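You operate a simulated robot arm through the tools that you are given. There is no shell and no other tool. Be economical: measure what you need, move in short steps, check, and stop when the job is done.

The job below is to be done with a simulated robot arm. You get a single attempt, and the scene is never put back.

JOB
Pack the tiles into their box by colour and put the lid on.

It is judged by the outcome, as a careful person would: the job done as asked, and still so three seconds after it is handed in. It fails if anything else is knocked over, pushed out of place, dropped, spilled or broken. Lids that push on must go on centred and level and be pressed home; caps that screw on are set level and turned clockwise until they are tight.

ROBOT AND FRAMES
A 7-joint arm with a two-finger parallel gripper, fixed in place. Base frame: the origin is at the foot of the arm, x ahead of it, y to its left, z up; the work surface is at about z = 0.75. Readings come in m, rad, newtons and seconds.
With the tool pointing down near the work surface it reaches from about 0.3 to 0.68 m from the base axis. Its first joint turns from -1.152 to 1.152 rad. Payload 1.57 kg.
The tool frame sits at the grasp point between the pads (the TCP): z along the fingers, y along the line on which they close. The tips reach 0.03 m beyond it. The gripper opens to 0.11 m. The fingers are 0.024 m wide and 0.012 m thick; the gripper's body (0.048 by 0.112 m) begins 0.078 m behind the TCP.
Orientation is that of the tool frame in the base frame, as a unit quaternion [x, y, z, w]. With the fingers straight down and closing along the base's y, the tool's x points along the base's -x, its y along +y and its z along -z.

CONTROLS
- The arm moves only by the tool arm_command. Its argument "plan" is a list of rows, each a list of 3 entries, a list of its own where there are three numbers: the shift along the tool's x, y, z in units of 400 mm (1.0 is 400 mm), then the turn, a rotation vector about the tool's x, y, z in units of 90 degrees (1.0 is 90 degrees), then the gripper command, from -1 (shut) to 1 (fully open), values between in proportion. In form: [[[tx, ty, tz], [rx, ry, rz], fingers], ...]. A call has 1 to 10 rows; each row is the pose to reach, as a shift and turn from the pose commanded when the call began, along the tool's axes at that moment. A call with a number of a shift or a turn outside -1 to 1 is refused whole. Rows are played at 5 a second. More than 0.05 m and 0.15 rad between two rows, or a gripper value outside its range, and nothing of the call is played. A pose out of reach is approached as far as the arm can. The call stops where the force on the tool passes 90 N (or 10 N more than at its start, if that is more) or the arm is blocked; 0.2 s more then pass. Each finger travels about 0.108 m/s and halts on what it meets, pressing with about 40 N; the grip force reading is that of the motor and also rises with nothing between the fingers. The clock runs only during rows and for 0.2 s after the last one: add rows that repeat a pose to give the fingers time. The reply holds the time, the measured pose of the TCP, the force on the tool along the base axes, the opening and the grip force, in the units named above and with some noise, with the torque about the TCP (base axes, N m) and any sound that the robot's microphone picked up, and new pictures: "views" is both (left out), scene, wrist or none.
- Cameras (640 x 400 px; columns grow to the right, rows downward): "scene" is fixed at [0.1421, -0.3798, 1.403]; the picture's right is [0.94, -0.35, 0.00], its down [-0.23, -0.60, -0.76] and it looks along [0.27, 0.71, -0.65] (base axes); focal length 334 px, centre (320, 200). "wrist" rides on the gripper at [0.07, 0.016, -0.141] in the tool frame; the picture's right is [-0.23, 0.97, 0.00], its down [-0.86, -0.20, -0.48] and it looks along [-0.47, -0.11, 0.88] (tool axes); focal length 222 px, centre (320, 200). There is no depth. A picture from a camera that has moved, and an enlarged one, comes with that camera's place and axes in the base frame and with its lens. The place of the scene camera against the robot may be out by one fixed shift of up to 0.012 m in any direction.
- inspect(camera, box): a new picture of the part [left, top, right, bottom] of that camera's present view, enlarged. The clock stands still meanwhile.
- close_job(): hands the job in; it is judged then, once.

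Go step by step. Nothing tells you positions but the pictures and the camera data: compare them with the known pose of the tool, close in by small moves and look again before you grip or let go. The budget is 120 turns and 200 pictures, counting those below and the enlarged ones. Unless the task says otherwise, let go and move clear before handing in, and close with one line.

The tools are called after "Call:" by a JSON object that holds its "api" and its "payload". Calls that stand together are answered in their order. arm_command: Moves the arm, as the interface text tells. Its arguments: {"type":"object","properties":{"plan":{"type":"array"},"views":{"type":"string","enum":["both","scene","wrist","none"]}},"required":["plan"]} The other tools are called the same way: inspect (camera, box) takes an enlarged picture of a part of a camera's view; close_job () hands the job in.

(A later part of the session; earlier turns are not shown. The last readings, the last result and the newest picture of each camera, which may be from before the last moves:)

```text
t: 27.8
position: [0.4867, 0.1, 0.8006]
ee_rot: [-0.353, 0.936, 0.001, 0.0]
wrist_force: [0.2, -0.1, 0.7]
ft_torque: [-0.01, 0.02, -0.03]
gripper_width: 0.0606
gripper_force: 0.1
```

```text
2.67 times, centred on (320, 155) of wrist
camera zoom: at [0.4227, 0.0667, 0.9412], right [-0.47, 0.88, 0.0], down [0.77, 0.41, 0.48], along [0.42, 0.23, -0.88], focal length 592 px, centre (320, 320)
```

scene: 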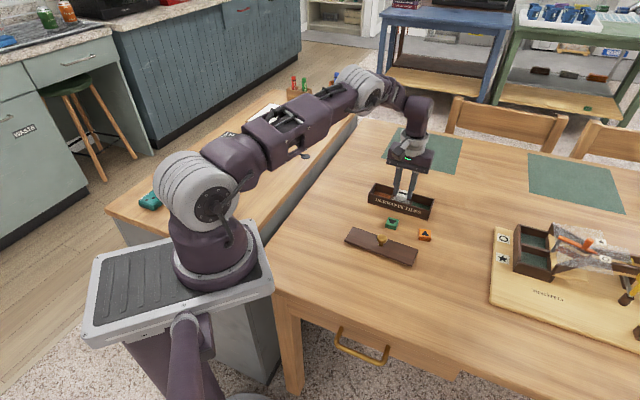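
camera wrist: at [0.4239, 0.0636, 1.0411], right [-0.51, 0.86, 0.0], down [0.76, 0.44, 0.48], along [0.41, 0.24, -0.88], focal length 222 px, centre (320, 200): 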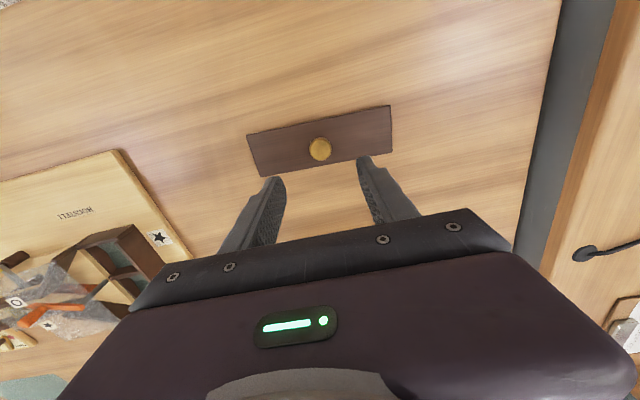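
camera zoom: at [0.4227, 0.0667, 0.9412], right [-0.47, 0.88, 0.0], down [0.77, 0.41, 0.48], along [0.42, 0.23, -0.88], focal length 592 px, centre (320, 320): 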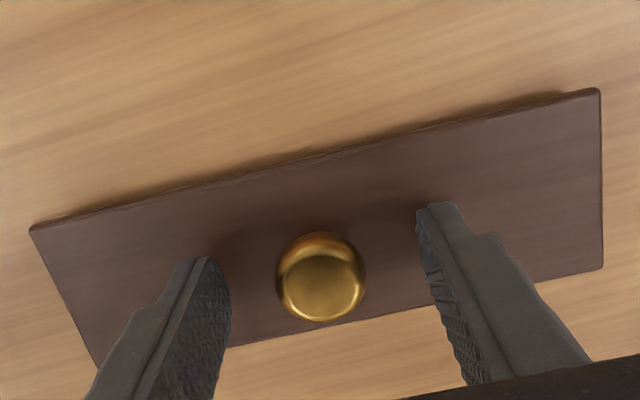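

The fingers bracket the knob with the tips just above the plate, so I'll close and lift.

Call:
{"api": "arm_command", "payload": {"plan": [[[0, 0, 0], [0, 0, 0], -1], [[0, 0, 0], [0, 0, 0], -1], [[0, 0, 0], [0, 0, 0], -1], [[0, 0, -0.05], [0, 0, 0], -1], [[0, 0, -0.15], [0, 0, 0], -1], [[0, 0, -0.2], [0, 0, 0], -1], [[0, 0, -0.2], [0, 0, 0], -1]], "views": "scene"}}

Call:
{"api": "inspect", "payload": {"camera": "scene", "box": [335, 182, 430, 242]}}

Call:
{"api": "inspect", "payload": {"camera": "wrist", "box": [200, 80, 440, 230]}}

```text
t: 29.4
position: [0.4891, 0.0989, 0.8807]
ee_rot: [-0.353, 0.936, 0.0, 0.0]
wrist_force: [0.5, 0.0, -0.8]
ft_torque: [-0.01, -0.01, -0.03]
gripper_width: 0.0242
gripper_force: 35.8
```

scene: 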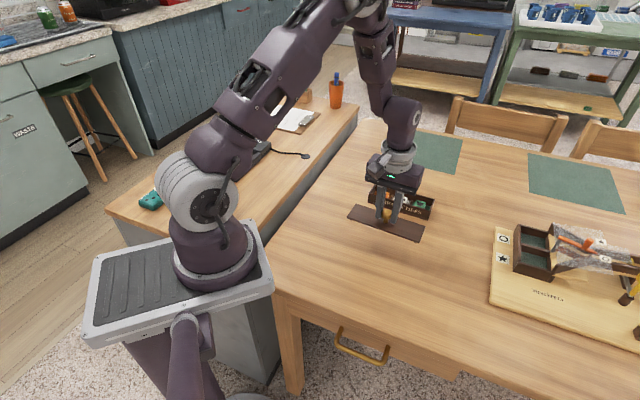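

```text
6.67 times, centred on (382, 212) of scene
camera zoom: at [0.1421, -0.3798, 1.403], right [0.94, -0.35, 0.0], down [-0.23, -0.6, -0.76], along [0.27, 0.71, -0.65], focal length 2229 px, centre (-97, 120)
```

zoom: 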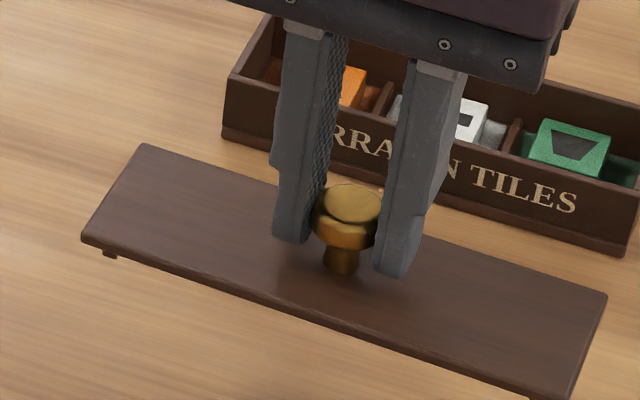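

```text
2.67 times, centred on (320, 155) of wrist
camera zoom: at [0.4244, 0.0668, 1.0226], right [-0.47, 0.88, 0.0], down [0.77, 0.41, 0.48], along [0.42, 0.23, -0.88], focal length 592 px, centre (320, 320)
```

zoom: 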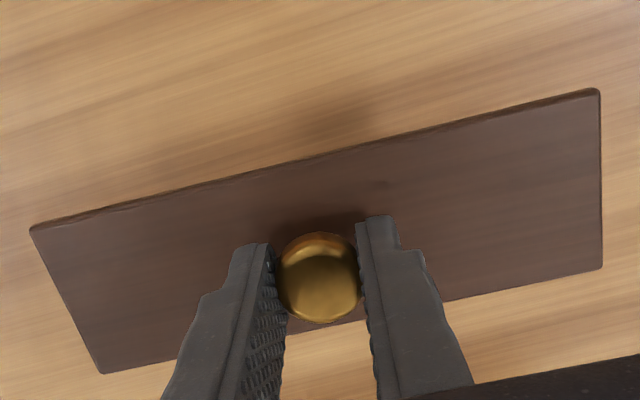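

The lid is held level and centred. I'll carry it above the box centre at about (0.6195, 0.228), keeping height.

Call:
{"api": "arm_command", "payload": {"plan": [[[-0.06, 0.003, -0.05], [0, 0, -0.005], -1], [[-0.15, 0.007, -0.05], [0, 0, -0.01], -1], [[-0.24, 0.011, -0.05], [0, 0, -0.015], -1], [[-0.33, 0.016, -0.05], [0, 0, -0.02], -1], [[-0.41, 0.02, -0.05], [0, 0, -0.02], -1], [[-0.4595, 0.022, -0.04], [0, 0, -0.02], -1], [[-0.4595, 0.022, -0.02], [0, 0, -0.02], -1], [[-0.4595, 0.022, -0.02], [0, 0, -0.02], -1]], "views": "wrist"}}

Call:
{"api": "inspect", "payload": {"camera": "wrist", "box": [200, 80, 440, 230]}}

Call:
{"api": "inspect", "payload": {"camera": "scene", "box": [345, 150, 457, 220]}}

```text
t: 31.2
position: [0.6199, 0.2285, 0.8895]
ee_rot: [-0.368, 0.93, 0.0, 0.0]
wrist_force: [-0.5, -1.5, -1.8]
ft_torque: [-0.01, 0.01, 0.02]
gripper_width: 0.0244
gripper_force: 35.8
camera wrist: at [0.5563, 0.1932, 1.0301], right [-0.5, 0.87, 0.0], down [0.76, 0.44, 0.48], along [0.41, 0.24, -0.88], focal length 222 px, centre (320, 200)
```

wrist: 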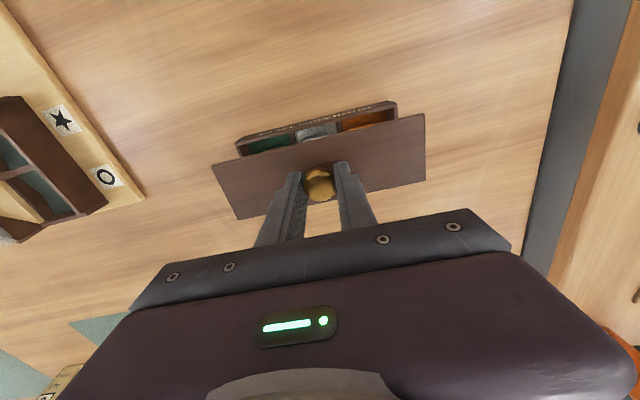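

```text
2.67 times, centred on (320, 155) of wrist
camera zoom: at [0.5563, 0.1932, 1.0301], right [-0.5, 0.87, 0.0], down [0.76, 0.44, 0.48], along [0.41, 0.24, -0.88], focal length 592 px, centre (320, 320)
```

zoom: 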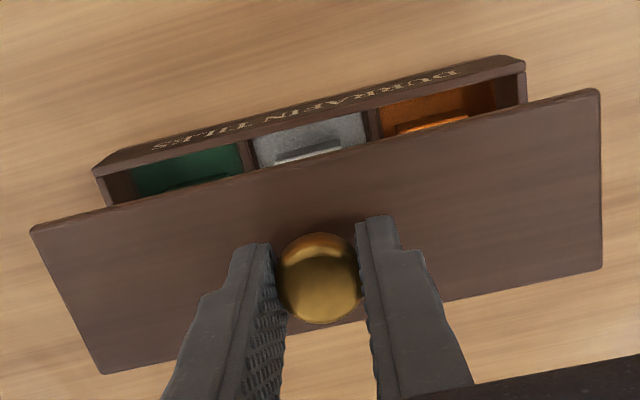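

```text
5.71 times, centred on (401, 185) of scene
camera zoom: at [0.1421, -0.3797, 1.403], right [0.94, -0.35, 0.0], down [-0.23, -0.6, -0.76], along [0.27, 0.71, -0.65], focal length 1910 px, centre (-143, 286)
```

zoom: 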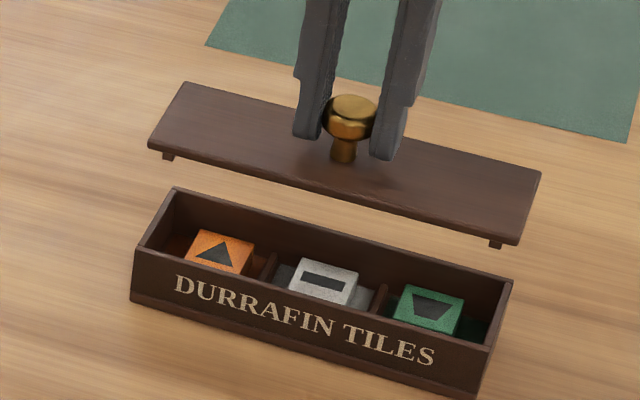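

The lid is nearly over the box, about 2 mm off along its length. I'll correct and come down to about 10 mm above contact.

Call:
{"api": "arm_command", "payload": {"plan": [[[-0.002, -0.0045, 0.04], [0, 0, 0.002], -1], [[-0.002, -0.0045, 0.08], [0, 0, 0.002], -1], [[-0.002, -0.0045, 0.111], [0, 0, 0.002], -1], [[-0.002, -0.0045, 0.111], [0, 0, 0.002], -1]], "views": "none"}}

Call:
{"api": "inspect", "payload": {"camera": "wrist", "box": [200, 80, 440, 230]}}

Call:
{"api": "inspect", "payload": {"camera": "scene", "box": [345, 160, 457, 230]}}

```text
t: 32.2
position: [0.6229, 0.2272, 0.8449]
ee_rot: [-0.365, 0.931, 0.0, 0.0]
wrist_force: [0.1, 0.0, 0.1]
ft_torque: [0.01, -0.01, 0.01]
gripper_width: 0.0243
gripper_force: 36.4
```

```text
2.67 times, centred on (320, 155) of wrist
camera zoom: at [0.5597, 0.1923, 0.986], right [-0.5, 0.87, 0.0], down [0.76, 0.44, 0.48], along [0.42, 0.24, -0.88], focal length 592 px, centre (320, 320)
```

zoom: 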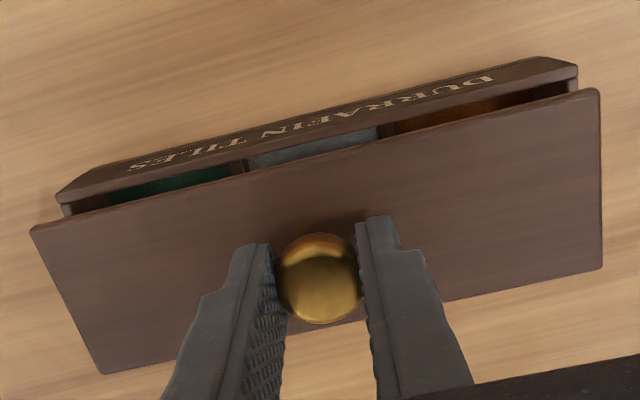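

```text
5.71 times, centred on (401, 195) of scene
camera zoom: at [0.1421, -0.3797, 1.403], right [0.94, -0.35, 0.0], down [-0.23, -0.6, -0.76], along [0.27, 0.71, -0.65], focal length 1910 px, centre (-143, 229)
```

zoom: 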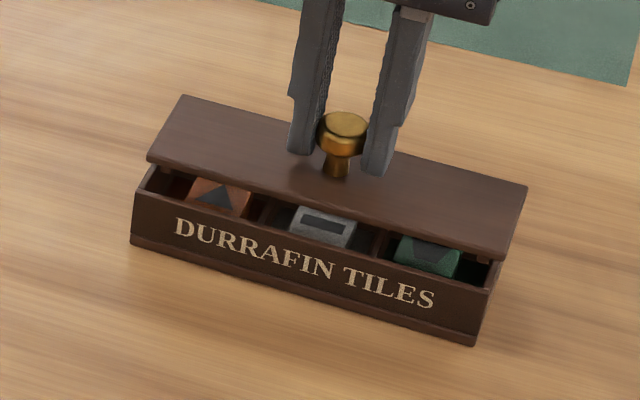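

I'll zoom on each end for a finer comparison of the rim with the lid.

Call:
{"api": "inspect", "payload": {"camera": "wrist", "box": [205, 135, 265, 175]}}

Call:
{"api": "inspect", "payload": {"camera": "wrist", "box": [390, 90, 450, 130]}}

Call:
{"api": "inspect", "payload": {"camera": "scene", "box": [410, 185, 450, 225]}}

Call:
{"api": "inspect", "payload": {"camera": "scene", "box": [360, 170, 400, 210]}}

```text
10.00 times, centred on (235, 155) of wrist
camera zoom: at [0.5597, 0.1923, 0.986], right [-0.5, 0.87, 0.0], down [0.76, 0.44, 0.48], along [0.42, 0.24, -0.88], focal length 2221 px, centre (1170, 650)
```

zoom: 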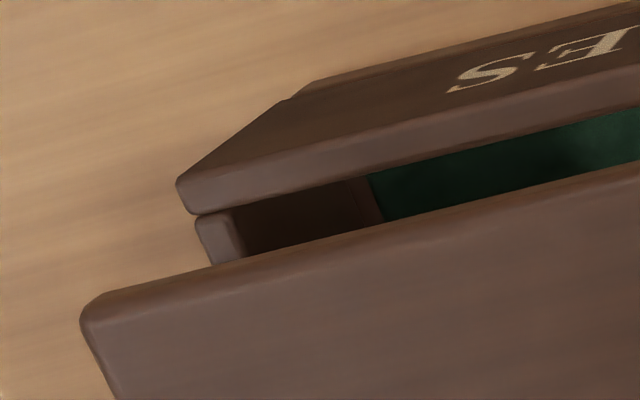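

```text
10.00 times, centred on (420, 110) of wrist
camera zoom: at [0.5597, 0.1923, 0.986], right [-0.5, 0.87, 0.0], down [0.76, 0.44, 0.48], along [0.42, 0.24, -0.88], focal length 2221 px, centre (-680, 1100)
```

zoom: 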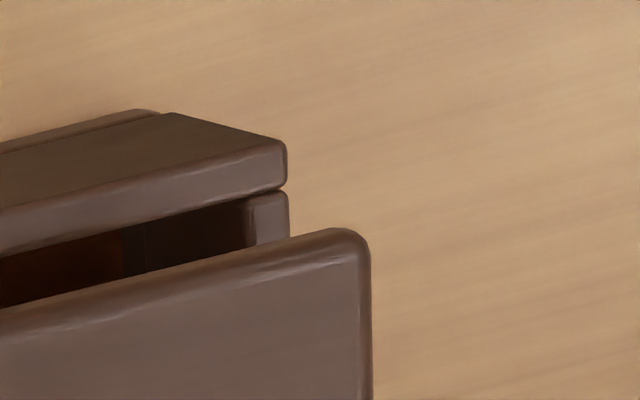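

```text
10.00 times, centred on (430, 205) of scene
camera zoom: at [0.1421, -0.3797, 1.403], right [0.94, -0.35, 0.0], down [-0.23, -0.6, -0.76], along [0.27, 0.71, -0.65], focal length 3343 px, centre (-780, 150)
```

zoom: 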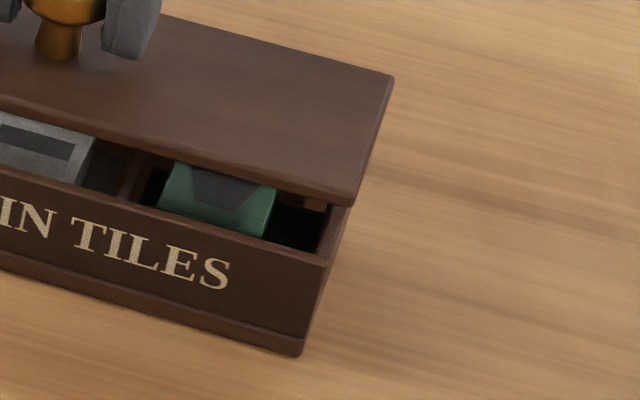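

```text
10.00 times, centred on (380, 190) of scene
camera zoom: at [0.1421, -0.3797, 1.403], right [0.94, -0.35, 0.0], down [-0.23, -0.6, -0.76], along [0.27, 0.71, -0.65], focal length 3343 px, centre (-280, 300)
```

zoom: 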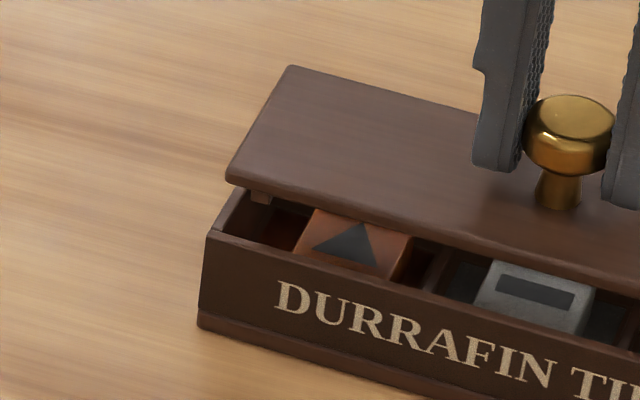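

Both cameras agree the lid is about 2.5 mm too far towards the green end and about 2 mm too far back. I'll correct and come down to just above contact.

Call:
{"api": "arm_command", "payload": {"plan": [[[0.005, 0.006, 0], [0, 0, 0], -1], [[0.005, 0.006, 0.01], [0, 0, 0], -1], [[0.005, 0.006, 0.02], [0, 0, 0], -1], [[0.005, 0.006, 0.02], [0, 0, 0], -1]], "views": "none"}}

Call:
{"api": "inspect", "payload": {"camera": "wrist", "box": [205, 135, 265, 175]}}

Call:
{"api": "inspect", "payload": {"camera": "wrist", "box": [390, 90, 450, 130]}}

Call:
{"api": "inspect", "payload": {"camera": "scene", "box": [410, 185, 450, 225]}}

Call:
{"api": "inspect", "payload": {"camera": "scene", "box": [360, 170, 400, 210]}}

```text
t: 33.2
position: [0.6186, 0.2274, 0.8376]
ee_rot: [-0.366, 0.931, 0.001, 0.001]
wrist_force: [-0.2, -0.9, -0.5]
ft_torque: [0.0, 0.02, 0.02]
gripper_width: 0.0245
gripper_force: 36.0
```

```text
10.00 times, centred on (235, 155) of wrist
camera zoom: at [0.556, 0.1931, 0.9776], right [-0.5, 0.87, 0.0], down [0.76, 0.44, 0.48], along [0.42, 0.24, -0.88], focal length 2221 px, centre (1170, 650)
```

zoom: 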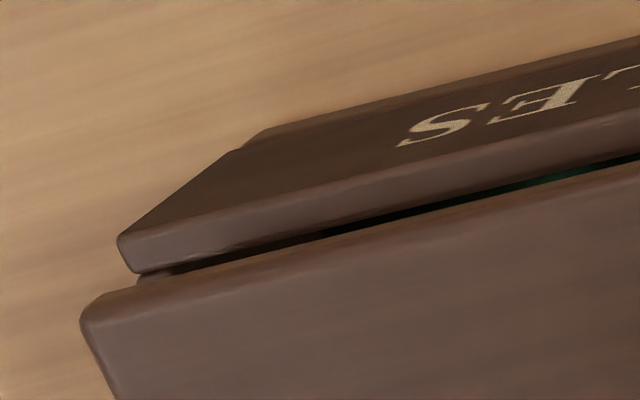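

```text
10.00 times, centred on (420, 110) of wrist
camera zoom: at [0.556, 0.1931, 0.9776], right [-0.5, 0.87, 0.0], down [0.76, 0.44, 0.48], along [0.42, 0.24, -0.88], focal length 2221 px, centre (-680, 1100)
```

zoom: 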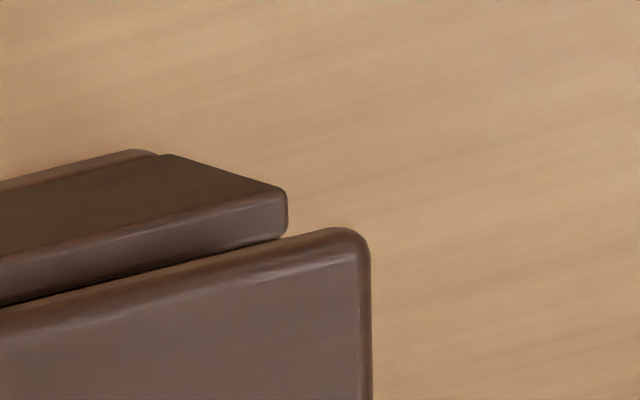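

```text
10.00 times, centred on (430, 205) of scene
camera zoom: at [0.1421, -0.3797, 1.403], right [0.94, -0.35, 0.0], down [-0.23, -0.6, -0.76], along [0.27, 0.71, -0.65], focal length 3343 px, centre (-780, 150)
```

zoom: 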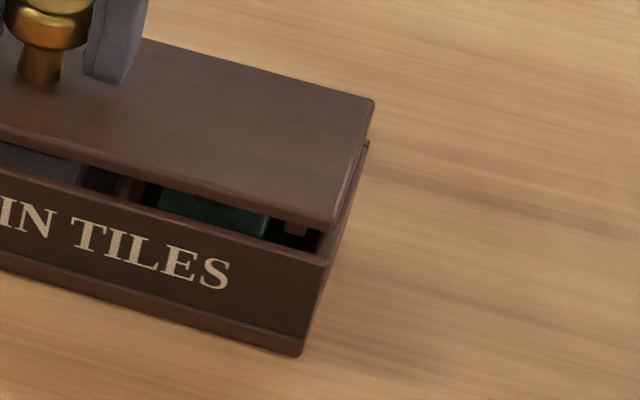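

```text
10.00 times, centred on (380, 190) of scene
camera zoom: at [0.1421, -0.3797, 1.403], right [0.94, -0.35, 0.0], down [-0.23, -0.6, -0.76], along [0.27, 0.71, -0.65], focal length 3343 px, centre (-280, 300)
```

zoom: 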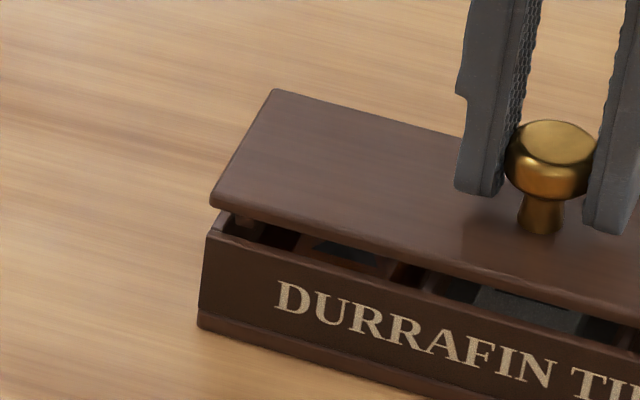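

Remaining offset is around a millimetre. I'll lower in small steps, watching the force.

Call:
{"api": "arm_command", "payload": {"plan": [[[0.002, -0.001, 0.004], [0, 0, 0], -1], [[0.002, -0.001, 0.008], [0, 0, 0], -1], [[0.002, -0.001, 0.012], [0, 0, 0], -1], [[0.002, -0.001, 0.012], [0, 0, 0], -1]], "views": "none"}}

Call:
{"api": "inspect", "payload": {"camera": "scene", "box": [345, 170, 450, 235]}}

```text
t: 34.2
position: [0.618, 0.2271, 0.8307]
ee_rot: [-0.366, 0.931, 0.0, -0.001]
wrist_force: [-0.3, -0.2, -1.2]
ft_torque: [-0.01, -0.03, -0.01]
gripper_width: 0.0243
gripper_force: 35.6
```

```text
6.10 times, centred on (398, 202) of scene
camera zoom: at [0.1421, -0.3797, 1.403], right [0.94, -0.35, 0.0], down [-0.23, -0.6, -0.76], along [0.27, 0.71, -0.65], focal length 2038 px, centre (-152, 185)
```

zoom: 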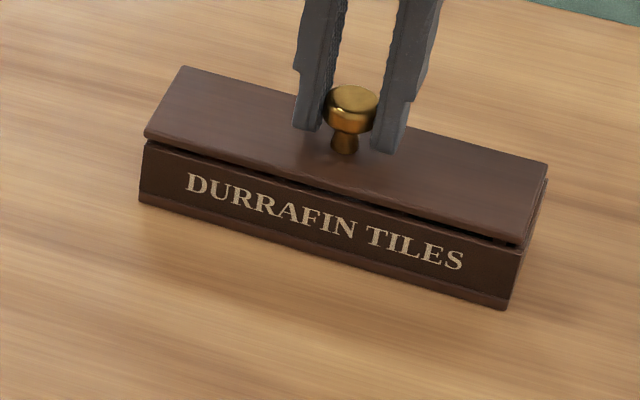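

There is no contact force yet. I'll check the wrist ends at this closer range.

Call:
{"api": "inspect", "payload": {"camera": "wrist", "box": [205, 135, 265, 175]}}

Call:
{"api": "inspect", "payload": {"camera": "wrist", "box": [390, 90, 450, 130]}}

Call:
{"api": "inspect", "payload": {"camera": "scene", "box": [410, 185, 450, 225]}}

Call:
{"api": "inspect", "payload": {"camera": "scene", "box": [360, 170, 400, 210]}}

```text
10.00 times, centred on (235, 155) of wrist
camera zoom: at [0.5551, 0.1926, 0.9726], right [-0.5, 0.87, 0.0], down [0.76, 0.44, 0.48], along [0.42, 0.24, -0.88], focal length 2221 px, centre (1170, 650)
```

zoom: 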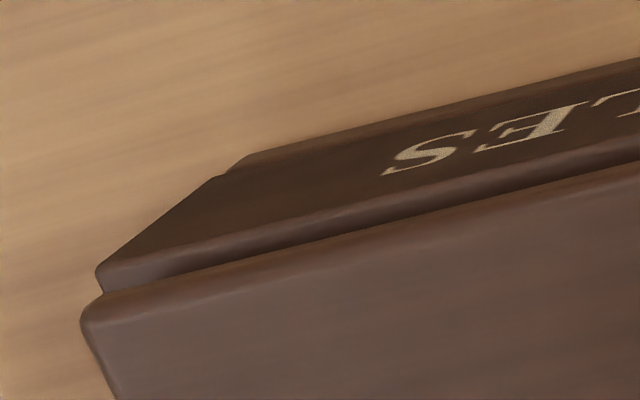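

```text
10.00 times, centred on (420, 110) of wrist
camera zoom: at [0.5551, 0.1926, 0.9726], right [-0.5, 0.87, 0.0], down [0.76, 0.44, 0.48], along [0.42, 0.24, -0.88], focal length 2221 px, centre (-680, 1100)
```

zoom: 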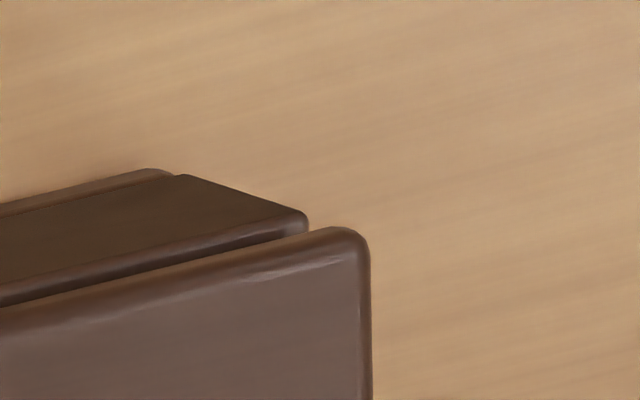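

```text
10.00 times, centred on (430, 205) of scene
camera zoom: at [0.1421, -0.3797, 1.403], right [0.94, -0.35, 0.0], down [-0.23, -0.6, -0.76], along [0.27, 0.71, -0.65], focal length 3343 px, centre (-780, 150)
```

zoom: 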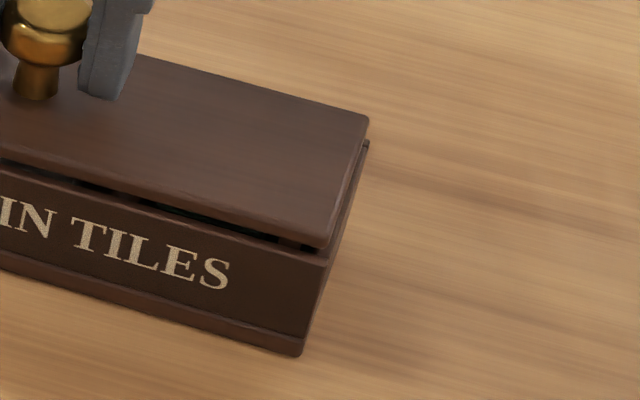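

```text
10.00 times, centred on (380, 190) of scene
camera zoom: at [0.1421, -0.3797, 1.403], right [0.94, -0.35, 0.0], down [-0.23, -0.6, -0.76], along [0.27, 0.71, -0.65], focal length 3343 px, centre (-280, 300)
```

zoom: 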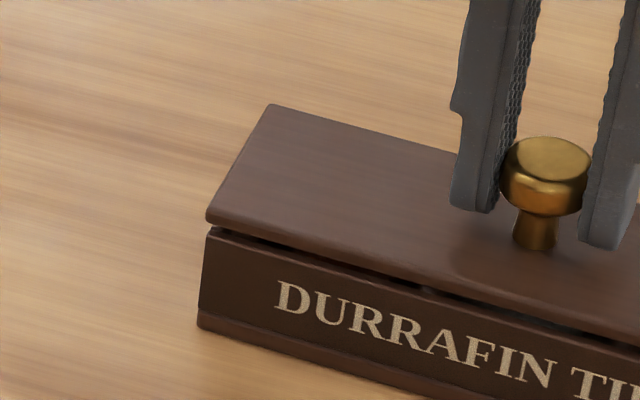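

Alignment is within about 1 mm. I'll nudge 1 mm towards the green end and continue down gently.

Call:
{"api": "arm_command", "payload": {"plan": [[[0, -0.0022, 0.0], [0, 0, 0], -1], [[0, -0.0022, 0.004], [0, 0, 0], -1], [[0, -0.0022, 0.008], [0, 0, 0], -1], [[0, -0.0022, 0.008], [0, 0, 0], -1]], "views": "none"}}

Call:
{"api": "inspect", "payload": {"camera": "scene", "box": [345, 170, 450, 235]}}

```text
t: 35.2
position: [0.6188, 0.2258, 0.8284]
ee_rot: [-0.365, 0.931, 0.0, 0.001]
wrist_force: [-1.0, 0.2, 1.1]
ft_torque: [0.01, 0.0, -0.01]
gripper_width: 0.0242
gripper_force: 35.9
```

```text
6.10 times, centred on (398, 202) of scene
camera zoom: at [0.1421, -0.3798, 1.403], right [0.94, -0.35, 0.0], down [-0.23, -0.6, -0.76], along [0.27, 0.71, -0.65], focal length 2038 px, centre (-152, 185)
```

zoom: 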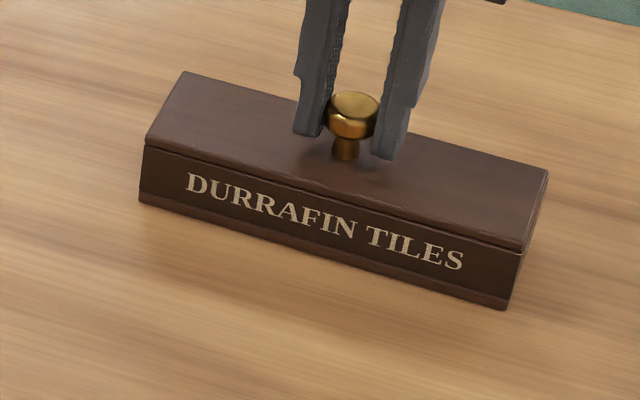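

It has gone in without resistance and only a small gap remains. I'll press on down slowly.

Call:
{"api": "arm_command", "payload": {"plan": [[[0, 0, 0.003], [0, 0, 0], -1], [[0, 0, 0.006], [0, 0, 0], -1], [[0, 0, 0.009], [0, 0, 0], -1], [[0, 0, 0.009], [0, 0, 0], -1]], "views": "none"}}

Call:
{"api": "inspect", "payload": {"camera": "scene", "box": [345, 170, 450, 235]}}

```text
t: 36.2
position: [0.6203, 0.2264, 0.8256]
ee_rot: [-0.366, 0.931, 0.0, 0.001]
wrist_force: [-7.8, -2.1, 31.6]
ft_torque: [-0.02, 0.16, -0.02]
gripper_width: 0.0244
gripper_force: 36.5
```

```text
6.10 times, centred on (398, 202) of scene
camera zoom: at [0.1413, -0.38, 1.403], right [0.94, -0.35, 0.0], down [-0.23, -0.6, -0.76], along [0.27, 0.71, -0.65], focal length 2038 px, centre (-152, 185)
```

zoom: 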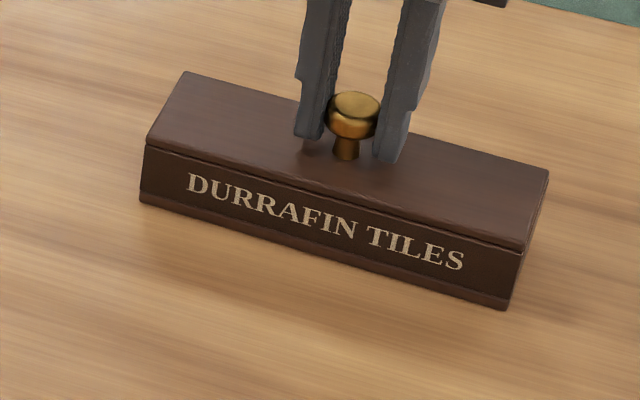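

It now meets 32 N. I'll look closely for any gap along the front and the ends.

Call:
{"api": "inspect", "payload": {"camera": "scene", "box": [410, 185, 450, 225]}}

Call:
{"api": "inspect", "payload": {"camera": "scene", "box": [360, 170, 400, 210]}}

Call:
{"api": "inspect", "payload": {"camera": "wrist", "box": [200, 80, 440, 230]}}

```text
10.00 times, centred on (430, 205) of scene
camera zoom: at [0.1413, -0.38, 1.403], right [0.94, -0.35, 0.0], down [-0.23, -0.6, -0.76], along [0.27, 0.71, -0.65], focal length 3343 px, centre (-780, 150)
```

zoom: 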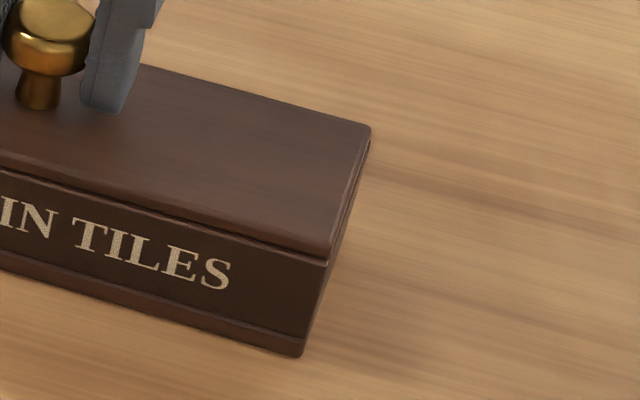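

```text
10.00 times, centred on (380, 190) of scene
camera zoom: at [0.1413, -0.38, 1.403], right [0.94, -0.35, 0.0], down [-0.23, -0.6, -0.76], along [0.27, 0.71, -0.65], focal length 3343 px, centre (-280, 300)
```

zoom: 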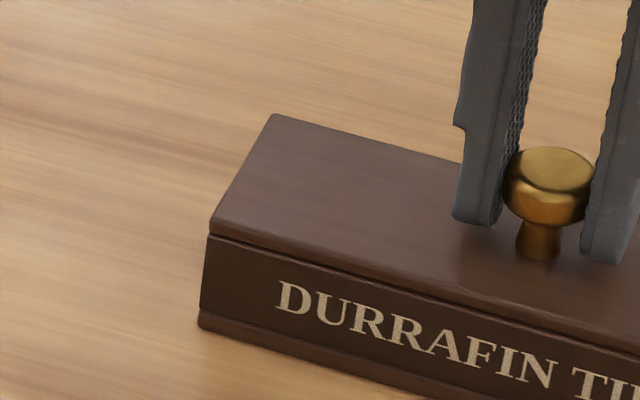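

```text
2.67 times, centred on (320, 155) of wrist
camera zoom: at [0.5561, 0.1924, 0.9671], right [-0.5, 0.87, 0.0], down [0.76, 0.44, 0.48], along [0.42, 0.24, -0.88], focal length 592 px, centre (320, 320)
```

zoom: 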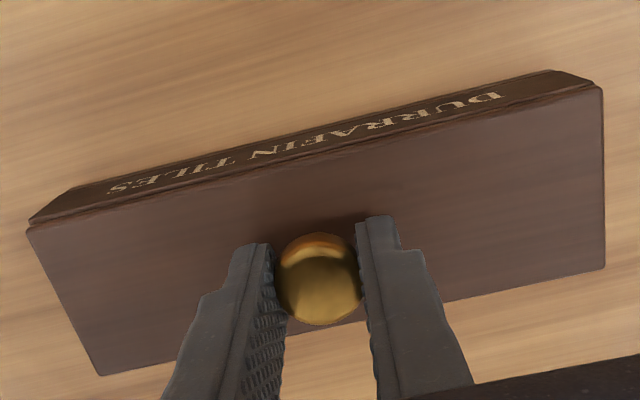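

The lid is seated flush and centred. I'll ease off the load, open and lift clear.

Call:
{"api": "arm_command", "payload": {"plan": [[[0, 0, -0.003], [0, 0, 0], -1], [[0, 0, -0.003], [0, 0, 0], 0.0], [[0, 0, -0.003], [0, 0, 0], 0.0], [[0, 0, -0.05], [0, 0, 0], 0.0], [[0, 0, -0.12], [0, 0, 0], 0.0], [[0, 0, -0.12], [0, 0, 0], 0.0]], "views": "wrist"}}

Call:
{"api": "inspect", "payload": {"camera": "scene", "box": [345, 170, 450, 235]}}

Call:
{"api": "inspect", "payload": {"camera": "wrist", "box": [200, 80, 440, 230]}}

```text
t: 37.6
position: [0.6214, 0.2267, 0.8738]
ee_rot: [-0.366, 0.93, 0.0, 0.001]
wrist_force: [-0.1, 0.9, -0.4]
ft_torque: [-0.02, -0.01, 0.01]
gripper_width: 0.0549
gripper_force: 0.2
camera wrist: at [0.5578, 0.1929, 1.0144], right [-0.5, 0.87, 0.0], down [0.76, 0.44, 0.48], along [0.42, 0.24, -0.88], focal length 222 px, centre (320, 200)
```

wrist: 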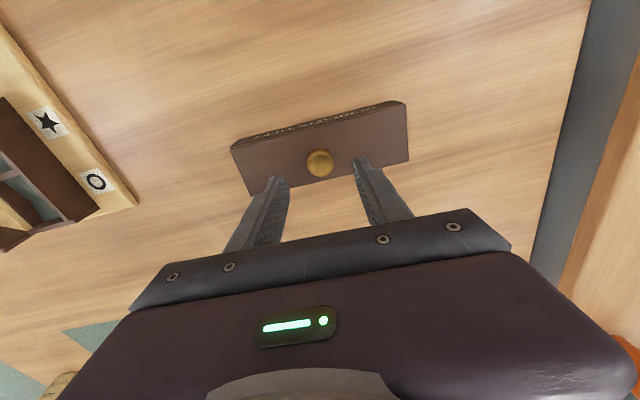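

```text
6.10 times, centred on (398, 202) of scene
camera zoom: at [0.1421, -0.3798, 1.403], right [0.94, -0.35, 0.0], down [-0.23, -0.6, -0.76], along [0.27, 0.71, -0.65], focal length 2038 px, centre (-152, 185)
```

zoom: 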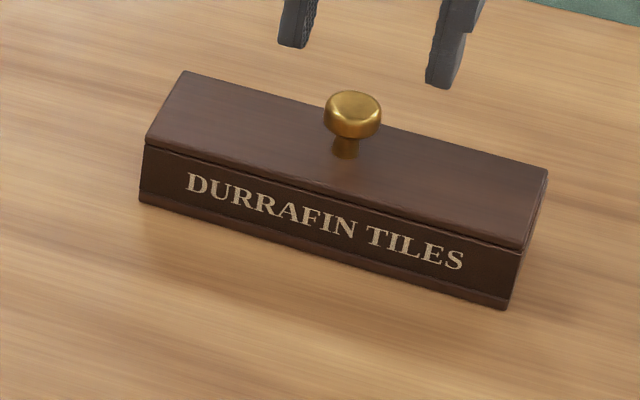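

```text
2.67 times, centred on (320, 155) of wrist
camera zoom: at [0.5578, 0.1929, 1.0144], right [-0.5, 0.87, 0.0], down [0.76, 0.44, 0.48], along [0.42, 0.24, -0.88], focal length 592 px, centre (320, 320)
```

zoom: 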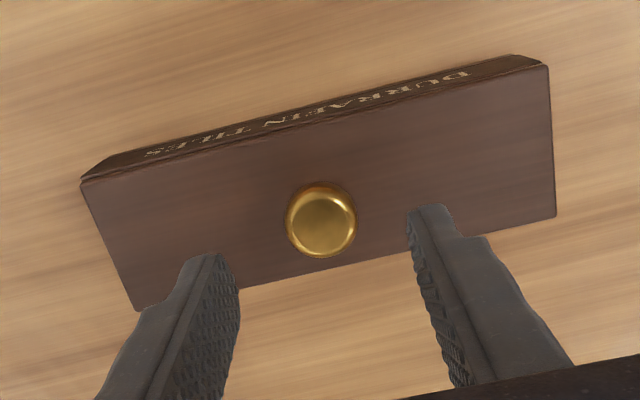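

The lid sits level and flush. As a final check I'll press on the knob top with closed fingers.

Call:
{"api": "arm_command", "payload": {"plan": [[[0, 0, 0], [0, 0, 0], -1], [[0, 0, 0], [0, 0, 0], -1], [[0, 0, 0.03], [0, 0, 0], -1], [[0, 0, 0.06], [0, 0, 0], -1], [[0, 0, 0.067], [0, 0, 0], -1], [[0, 0, 0.07], [0, 0, 0], -1], [[0, 0, 0.073], [0, 0, 0], -1]], "views": "none"}}

Call:
{"api": "inspect", "payload": {"camera": "scene", "box": [345, 170, 450, 235]}}

```text
t: 39.2
position: [0.6197, 0.2267, 0.8501]
ee_rot: [-0.366, 0.931, 0.0, 0.004]
wrist_force: [-18.5, -3.2, 73.4]
ft_torque: [-0.38, 0.86, -0.04]
gripper_width: 0.0001
gripper_force: 21.5
```

```text
6.10 times, centred on (398, 202) of scene
camera zoom: at [0.1402, -0.3804, 1.403], right [0.94, -0.35, 0.0], down [-0.23, -0.6, -0.76], along [0.27, 0.71, -0.65], focal length 2038 px, centre (-152, 185)
```

zoom: 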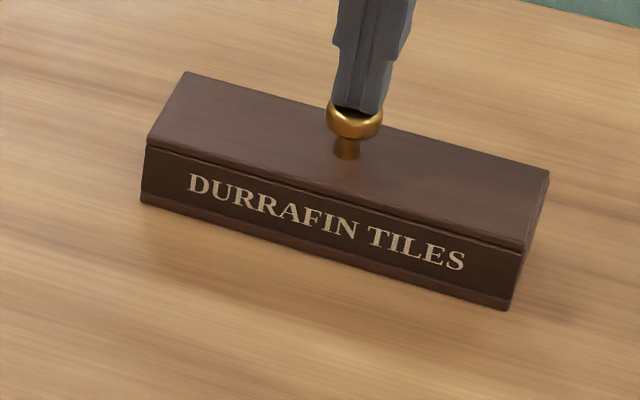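

It took 73 N with no movement, so the lid is fully home. I'll lift straight away and check.

Call:
{"api": "arm_command", "payload": {"plan": [[[0, 0, -0.01], [0, 0, 0], -1], [[0, 0, -0.08], [0, 0, 0], -1], [[0, 0, -0.18], [0, 0, 0], -1], [[0, 0, -0.28], [0, 0, 0], -1], [[0, 0, -0.28], [0, 0, 0], -1]], "views": "both"}}

Call:
{"api": "inspect", "payload": {"camera": "scene", "box": [345, 170, 450, 235]}}

```text
t: 40.4
position: [0.6195, 0.2275, 0.9564]
ee_rot: [-0.366, 0.931, 0.0, 0.0]
wrist_force: [-0.4, 0.0, 1.2]
ft_torque: [-0.01, 0.01, 0.0]
gripper_width: 0.0001
gripper_force: 21.4
camera wrist: at [0.556, 0.1934, 1.0977], right [-0.5, 0.87, 0.0], down [0.76, 0.44, 0.48], along [0.41, 0.24, -0.88], focal length 222 px, centre (320, 200)
```

scene: 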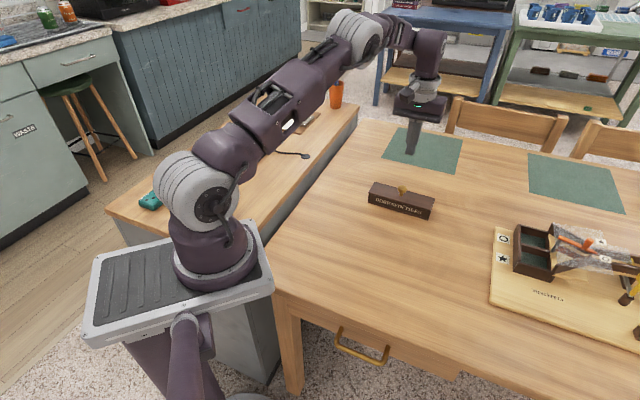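
wrist: 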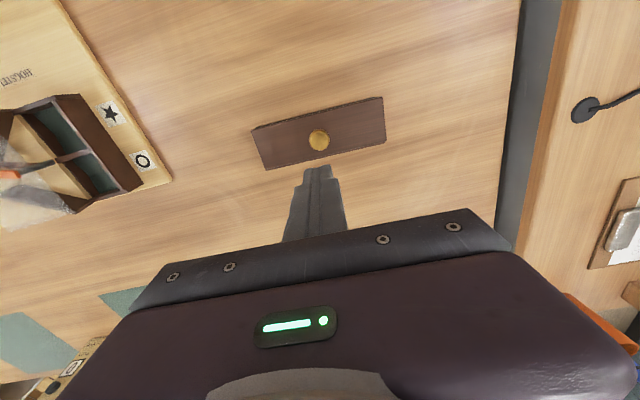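

```text
6.10 times, centred on (398, 202) of scene
camera zoom: at [0.1421, -0.3798, 1.403], right [0.94, -0.35, 0.0], down [-0.23, -0.6, -0.76], along [0.27, 0.71, -0.65], focal length 2038 px, centre (-152, 185)
```

zoom: 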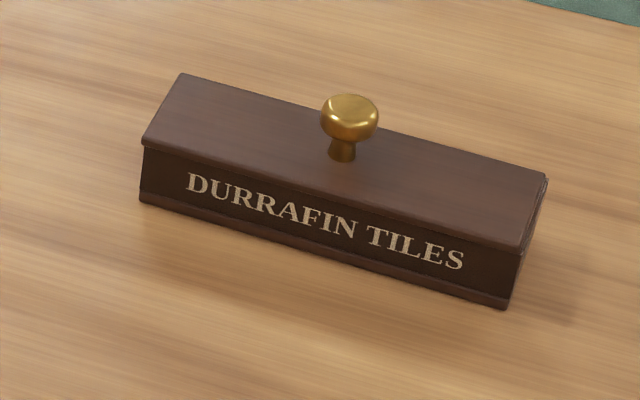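

Lifting off let the lid slide a couple of millimetres towards the orange end within its clearance. I'll look at both ends to recentre it.

Call:
{"api": "inspect", "payload": {"camera": "scene", "box": [410, 185, 450, 225]}}

Call:
{"api": "inspect", "payload": {"camera": "scene", "box": [360, 170, 400, 210]}}

Call:
{"api": "inspect", "payload": {"camera": "wrist", "box": [240, 90, 400, 180]}}

```text
10.00 times, centred on (430, 205) of scene
camera zoom: at [0.1421, -0.3798, 1.403], right [0.94, -0.35, 0.0], down [-0.23, -0.6, -0.76], along [0.27, 0.71, -0.65], focal length 3343 px, centre (-780, 150)
```

zoom: 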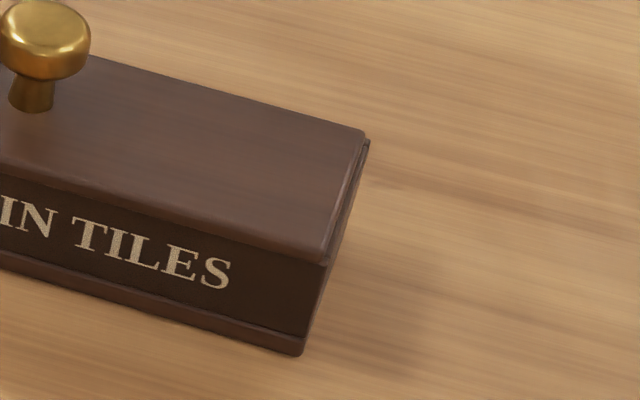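

```text
10.00 times, centred on (380, 190) of scene
camera zoom: at [0.1421, -0.3798, 1.403], right [0.94, -0.35, 0.0], down [-0.23, -0.6, -0.76], along [0.27, 0.71, -0.65], focal length 3343 px, centre (-280, 300)
```

zoom: 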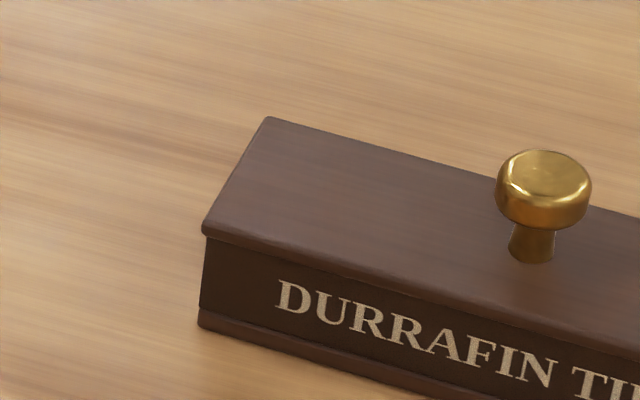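

```text
4.00 times, centred on (320, 135) of wrist
camera zoom: at [0.556, 0.1934, 1.0977], right [-0.5, 0.87, 0.0], down [0.76, 0.44, 0.48], along [0.41, 0.24, -0.88], focal length 888 px, centre (320, 460)
```

zoom: 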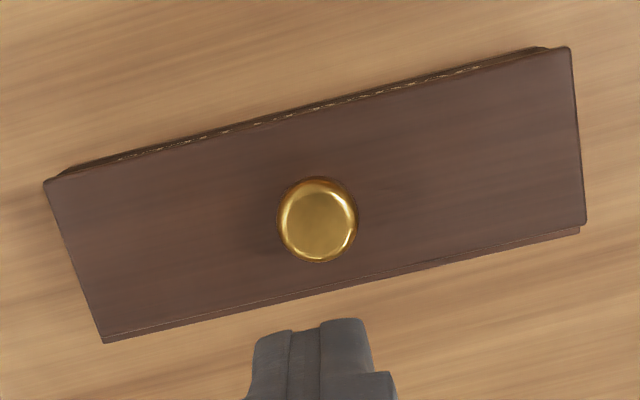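

The lid has moved about 2 mm towards the front. I'll regrip the knob where it now stands, slide the lid back 2 mm and release.

Call:
{"api": "arm_command", "payload": {"plan": [[[0.0045, 0, 0.0], [0, 0, 0], 0.0], [[0.0045, 0, 0.0], [0, 0, 0], 0.0], [[0.0045, 0, 0.1], [0, 0, 0], 0.0], [[0.0045, 0, 0.2], [0, 0, 0], 0.0], [[0.0045, 0, 0.28], [0, 0, 0], 0.0], [[0.0045, 0, 0.318], [0, 0, 0], 0.0], [[0.0045, 0, 0.318], [0, 0, 0], 0.0]], "views": "none"}}

Call:
{"api": "inspect", "payload": {"camera": "wrist", "box": [200, 80, 440, 230]}}

Call:
{"api": "inspect", "payload": {"camera": "scene", "box": [345, 170, 450, 235]}}

```text
t: 42.0
position: [0.6174, 0.2246, 0.83]
ee_rot: [-0.366, 0.931, 0.0, 0.0]
wrist_force: [-0.9, -0.4, 0.8]
ft_torque: [-0.01, 0.01, 0.06]
gripper_width: 0.0549
gripper_force: 0.0
```

```text
2.67 times, centred on (320, 155) of wrist
camera zoom: at [0.554, 0.1907, 0.9712], right [-0.5, 0.87, 0.0], down [0.76, 0.44, 0.48], along [0.42, 0.24, -0.88], focal length 592 px, centre (320, 320)
```

zoom: 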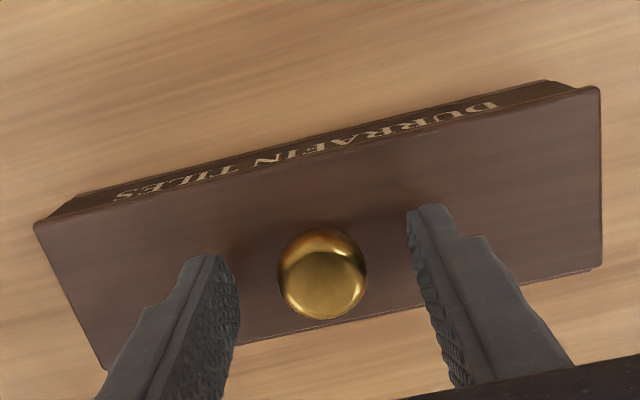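

```text
6.10 times, centred on (398, 202) of scene
camera zoom: at [0.1421, -0.3798, 1.403], right [0.94, -0.35, 0.0], down [-0.23, -0.6, -0.76], along [0.27, 0.71, -0.65], focal length 2038 px, centre (-152, 185)
```

zoom: 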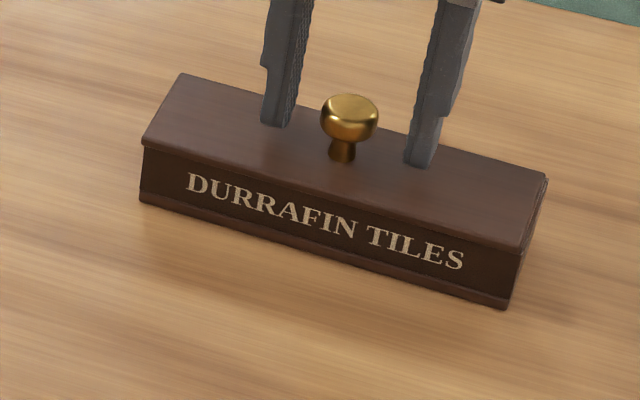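

The knob is centred between the fingers. I'll close and slide the lid 2 mm back.

Call:
{"api": "arm_command", "payload": {"plan": [[[0, 0, 0], [0, 0, 0], -1], [[0, 0, 0], [0, 0, 0], -1], [[0, 0, 0], [0, 0, 0], -1], [[-0.0025, 0, 0], [0, 0, 0], -1], [[-0.005, 0, 0], [0, 0, 0], -1], [[-0.005, 0, 0], [0, 0, 0], -1]], "views": "none"}}

Call:
{"api": "inspect", "payload": {"camera": "scene", "box": [345, 170, 450, 235]}}

Call:
{"api": "inspect", "payload": {"camera": "scene", "box": [410, 185, 450, 225]}}

Call:
{"api": "inspect", "payload": {"camera": "scene", "box": [360, 170, 400, 210]}}

```text
t: 43.4
position: [0.6187, 0.2267, 0.8298]
ee_rot: [-0.366, 0.931, 0.0, 0.002]
wrist_force: [-8.7, -5.1, 24.6]
ft_torque: [-0.42, 0.51, 0.01]
gripper_width: 0.0244
gripper_force: 36.1
```

```text
6.10 times, centred on (398, 202) of scene
camera zoom: at [0.1415, -0.3801, 1.403], right [0.94, -0.35, 0.0], down [-0.23, -0.6, -0.76], along [0.27, 0.71, -0.65], focal length 2038 px, centre (-152, 185)
```

zoom: 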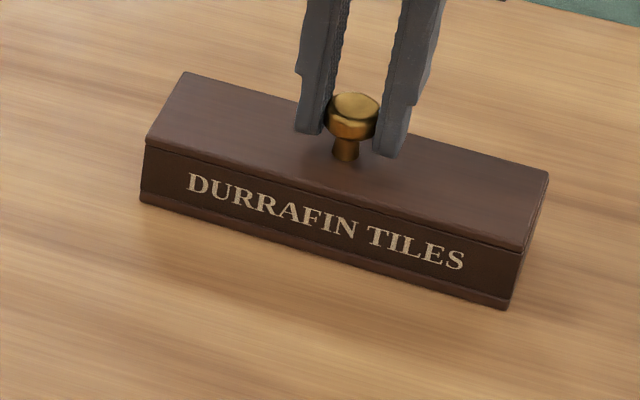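

```text
10.00 times, centred on (430, 205) of scene
camera zoom: at [0.1415, -0.3801, 1.403], right [0.94, -0.35, 0.0], down [-0.23, -0.6, -0.76], along [0.27, 0.71, -0.65], focal length 3343 px, centre (-780, 150)
```

zoom: 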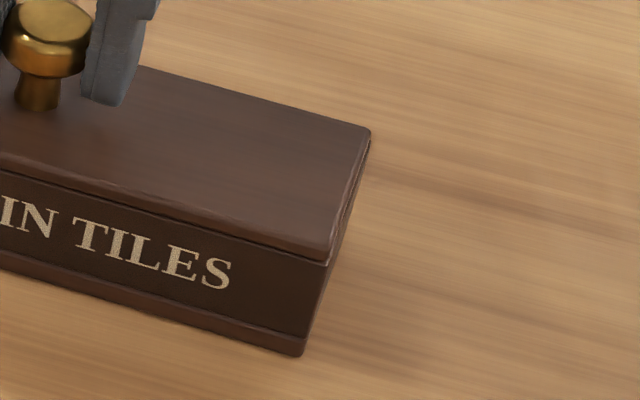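

```text
10.00 times, centred on (380, 190) of scene
camera zoom: at [0.1415, -0.3801, 1.403], right [0.94, -0.35, 0.0], down [-0.23, -0.6, -0.76], along [0.27, 0.71, -0.65], focal length 3343 px, centre (-280, 300)
```

zoom: 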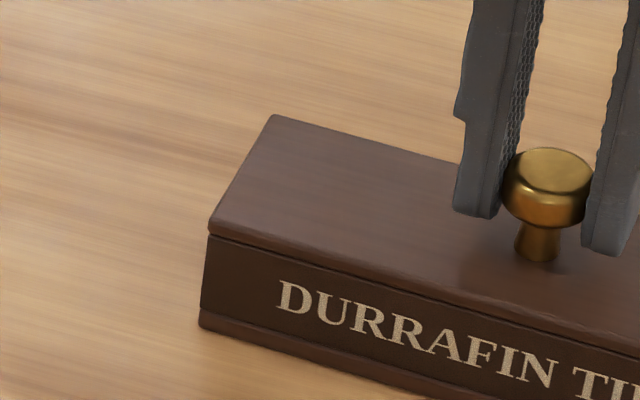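

The lid is back in place but there is some preload, so I'll ease it before opening.

Call:
{"api": "arm_command", "payload": {"plan": [[[0, 0, -0.002], [0, 0, 0], -1], [[0, 0, -0.004], [0, 0, 0], -1], [[0, 0, -0.004], [0, 0, 0], -1]], "views": "none"}}

Call:
{"api": "inspect", "payload": {"camera": "scene", "box": [345, 170, 450, 235]}}

Call:
{"api": "inspect", "payload": {"camera": "wrist", "box": [200, 80, 440, 230]}}

```text
t: 44.2
position: [0.6173, 0.226, 0.83]
ee_rot: [-0.366, 0.931, 0.001, 0.0]
wrist_force: [1.0, -0.5, 1.5]
ft_torque: [0.05, -0.15, -0.02]
gripper_width: 0.0245
gripper_force: 36.3
```

```text
6.10 times, centred on (398, 202) of scene
camera zoom: at [0.1421, -0.3798, 1.403], right [0.94, -0.35, 0.0], down [-0.23, -0.6, -0.76], along [0.27, 0.71, -0.65], focal length 2038 px, centre (-152, 185)
```

zoom: 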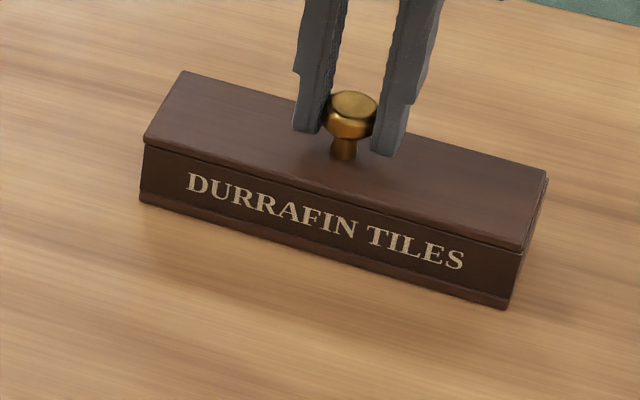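

```text
2.67 times, centred on (320, 155) of wrist
camera zoom: at [0.5552, 0.1923, 0.9712], right [-0.5, 0.87, 0.0], down [0.76, 0.44, 0.48], along [0.41, 0.24, -0.88], focal length 592 px, centre (320, 320)
```

zoom: 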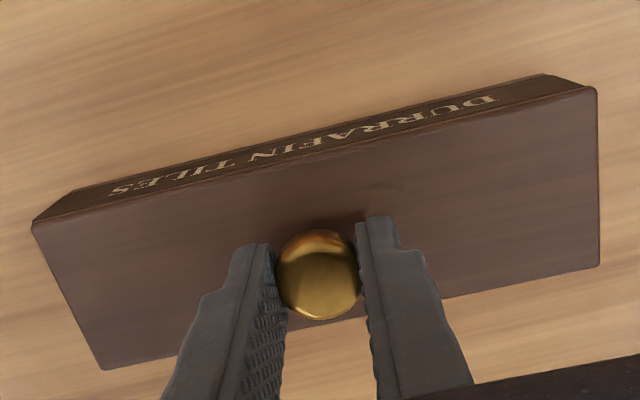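

The preload is gone and the lid is within about half a millimetre. I'll make a last small nudge, open and lift clear.

Call:
{"api": "arm_command", "payload": {"plan": [[[-0.001, -0.0012, 0], [0, 0, 0], -1], [[-0.001, -0.0012, 0], [0, 0, 0], -1], [[-0.001, -0.0012, 0], [0, 0, 0], 0.0], [[-0.001, -0.0012, 0], [0, 0, 0], 0.0], [[-0.001, -0.0012, -0.06], [0, 0, 0], 0.0], [[-0.001, -0.0012, -0.16], [0, 0, 0], 0.0], [[-0.001, -0.0012, -0.26], [0, 0, 0], 0.0], [[-0.001, -0.0012, -0.26], [0, 0, 0], 0.0]], "views": "none"}}

Call:
{"api": "inspect", "payload": {"camera": "scene", "box": [410, 185, 450, 225]}}

Call:
{"api": "inspect", "payload": {"camera": "scene", "box": [360, 170, 400, 210]}}

Call:
{"api": "inspect", "payload": {"camera": "wrist", "box": [240, 90, 400, 180]}}

```text
t: 46.0
position: [0.6204, 0.2258, 0.9353]
ee_rot: [-0.366, 0.931, 0.0, 0.0]
wrist_force: [-0.6, -0.3, 0.8]
ft_torque: [-0.01, -0.01, 0.0]
gripper_width: 0.0549
gripper_force: 0.0
```

```text
10.00 times, centred on (430, 205) of scene
camera zoom: at [0.1421, -0.3798, 1.403], right [0.94, -0.35, 0.0], down [-0.23, -0.6, -0.76], along [0.27, 0.71, -0.65], focal length 3343 px, centre (-780, 150)
```

zoom: 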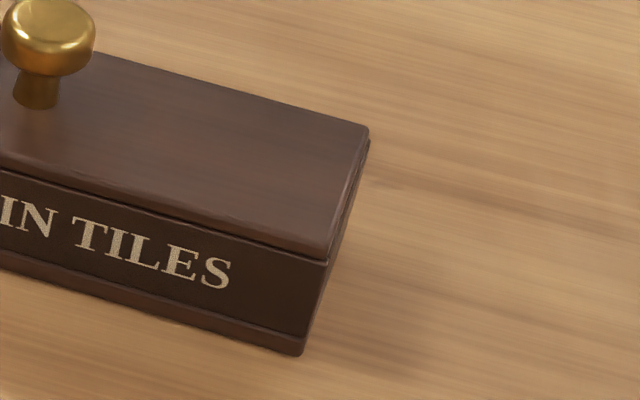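

```text
10.00 times, centred on (380, 190) of scene
camera zoom: at [0.1421, -0.3798, 1.403], right [0.94, -0.35, 0.0], down [-0.23, -0.6, -0.76], along [0.27, 0.71, -0.65], focal length 3343 px, centre (-280, 300)
```

zoom: 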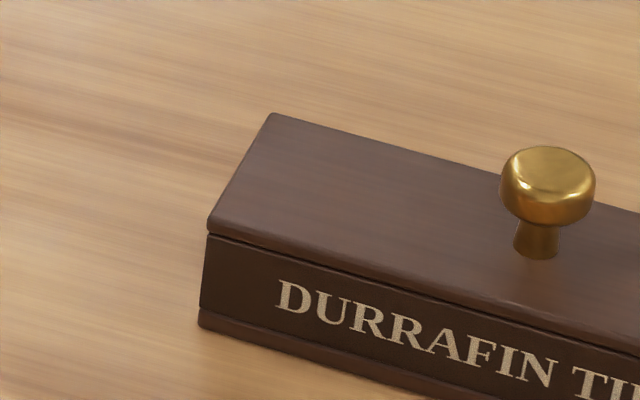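

```text
4.00 times, centred on (320, 135) of wrist
camera zoom: at [0.558, 0.1911, 1.0762], right [-0.5, 0.87, 0.0], down [0.76, 0.44, 0.48], along [0.42, 0.24, -0.88], focal length 888 px, centre (320, 460)
```

zoom: 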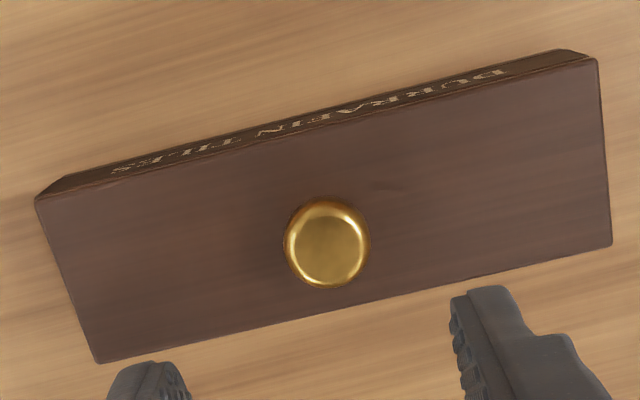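

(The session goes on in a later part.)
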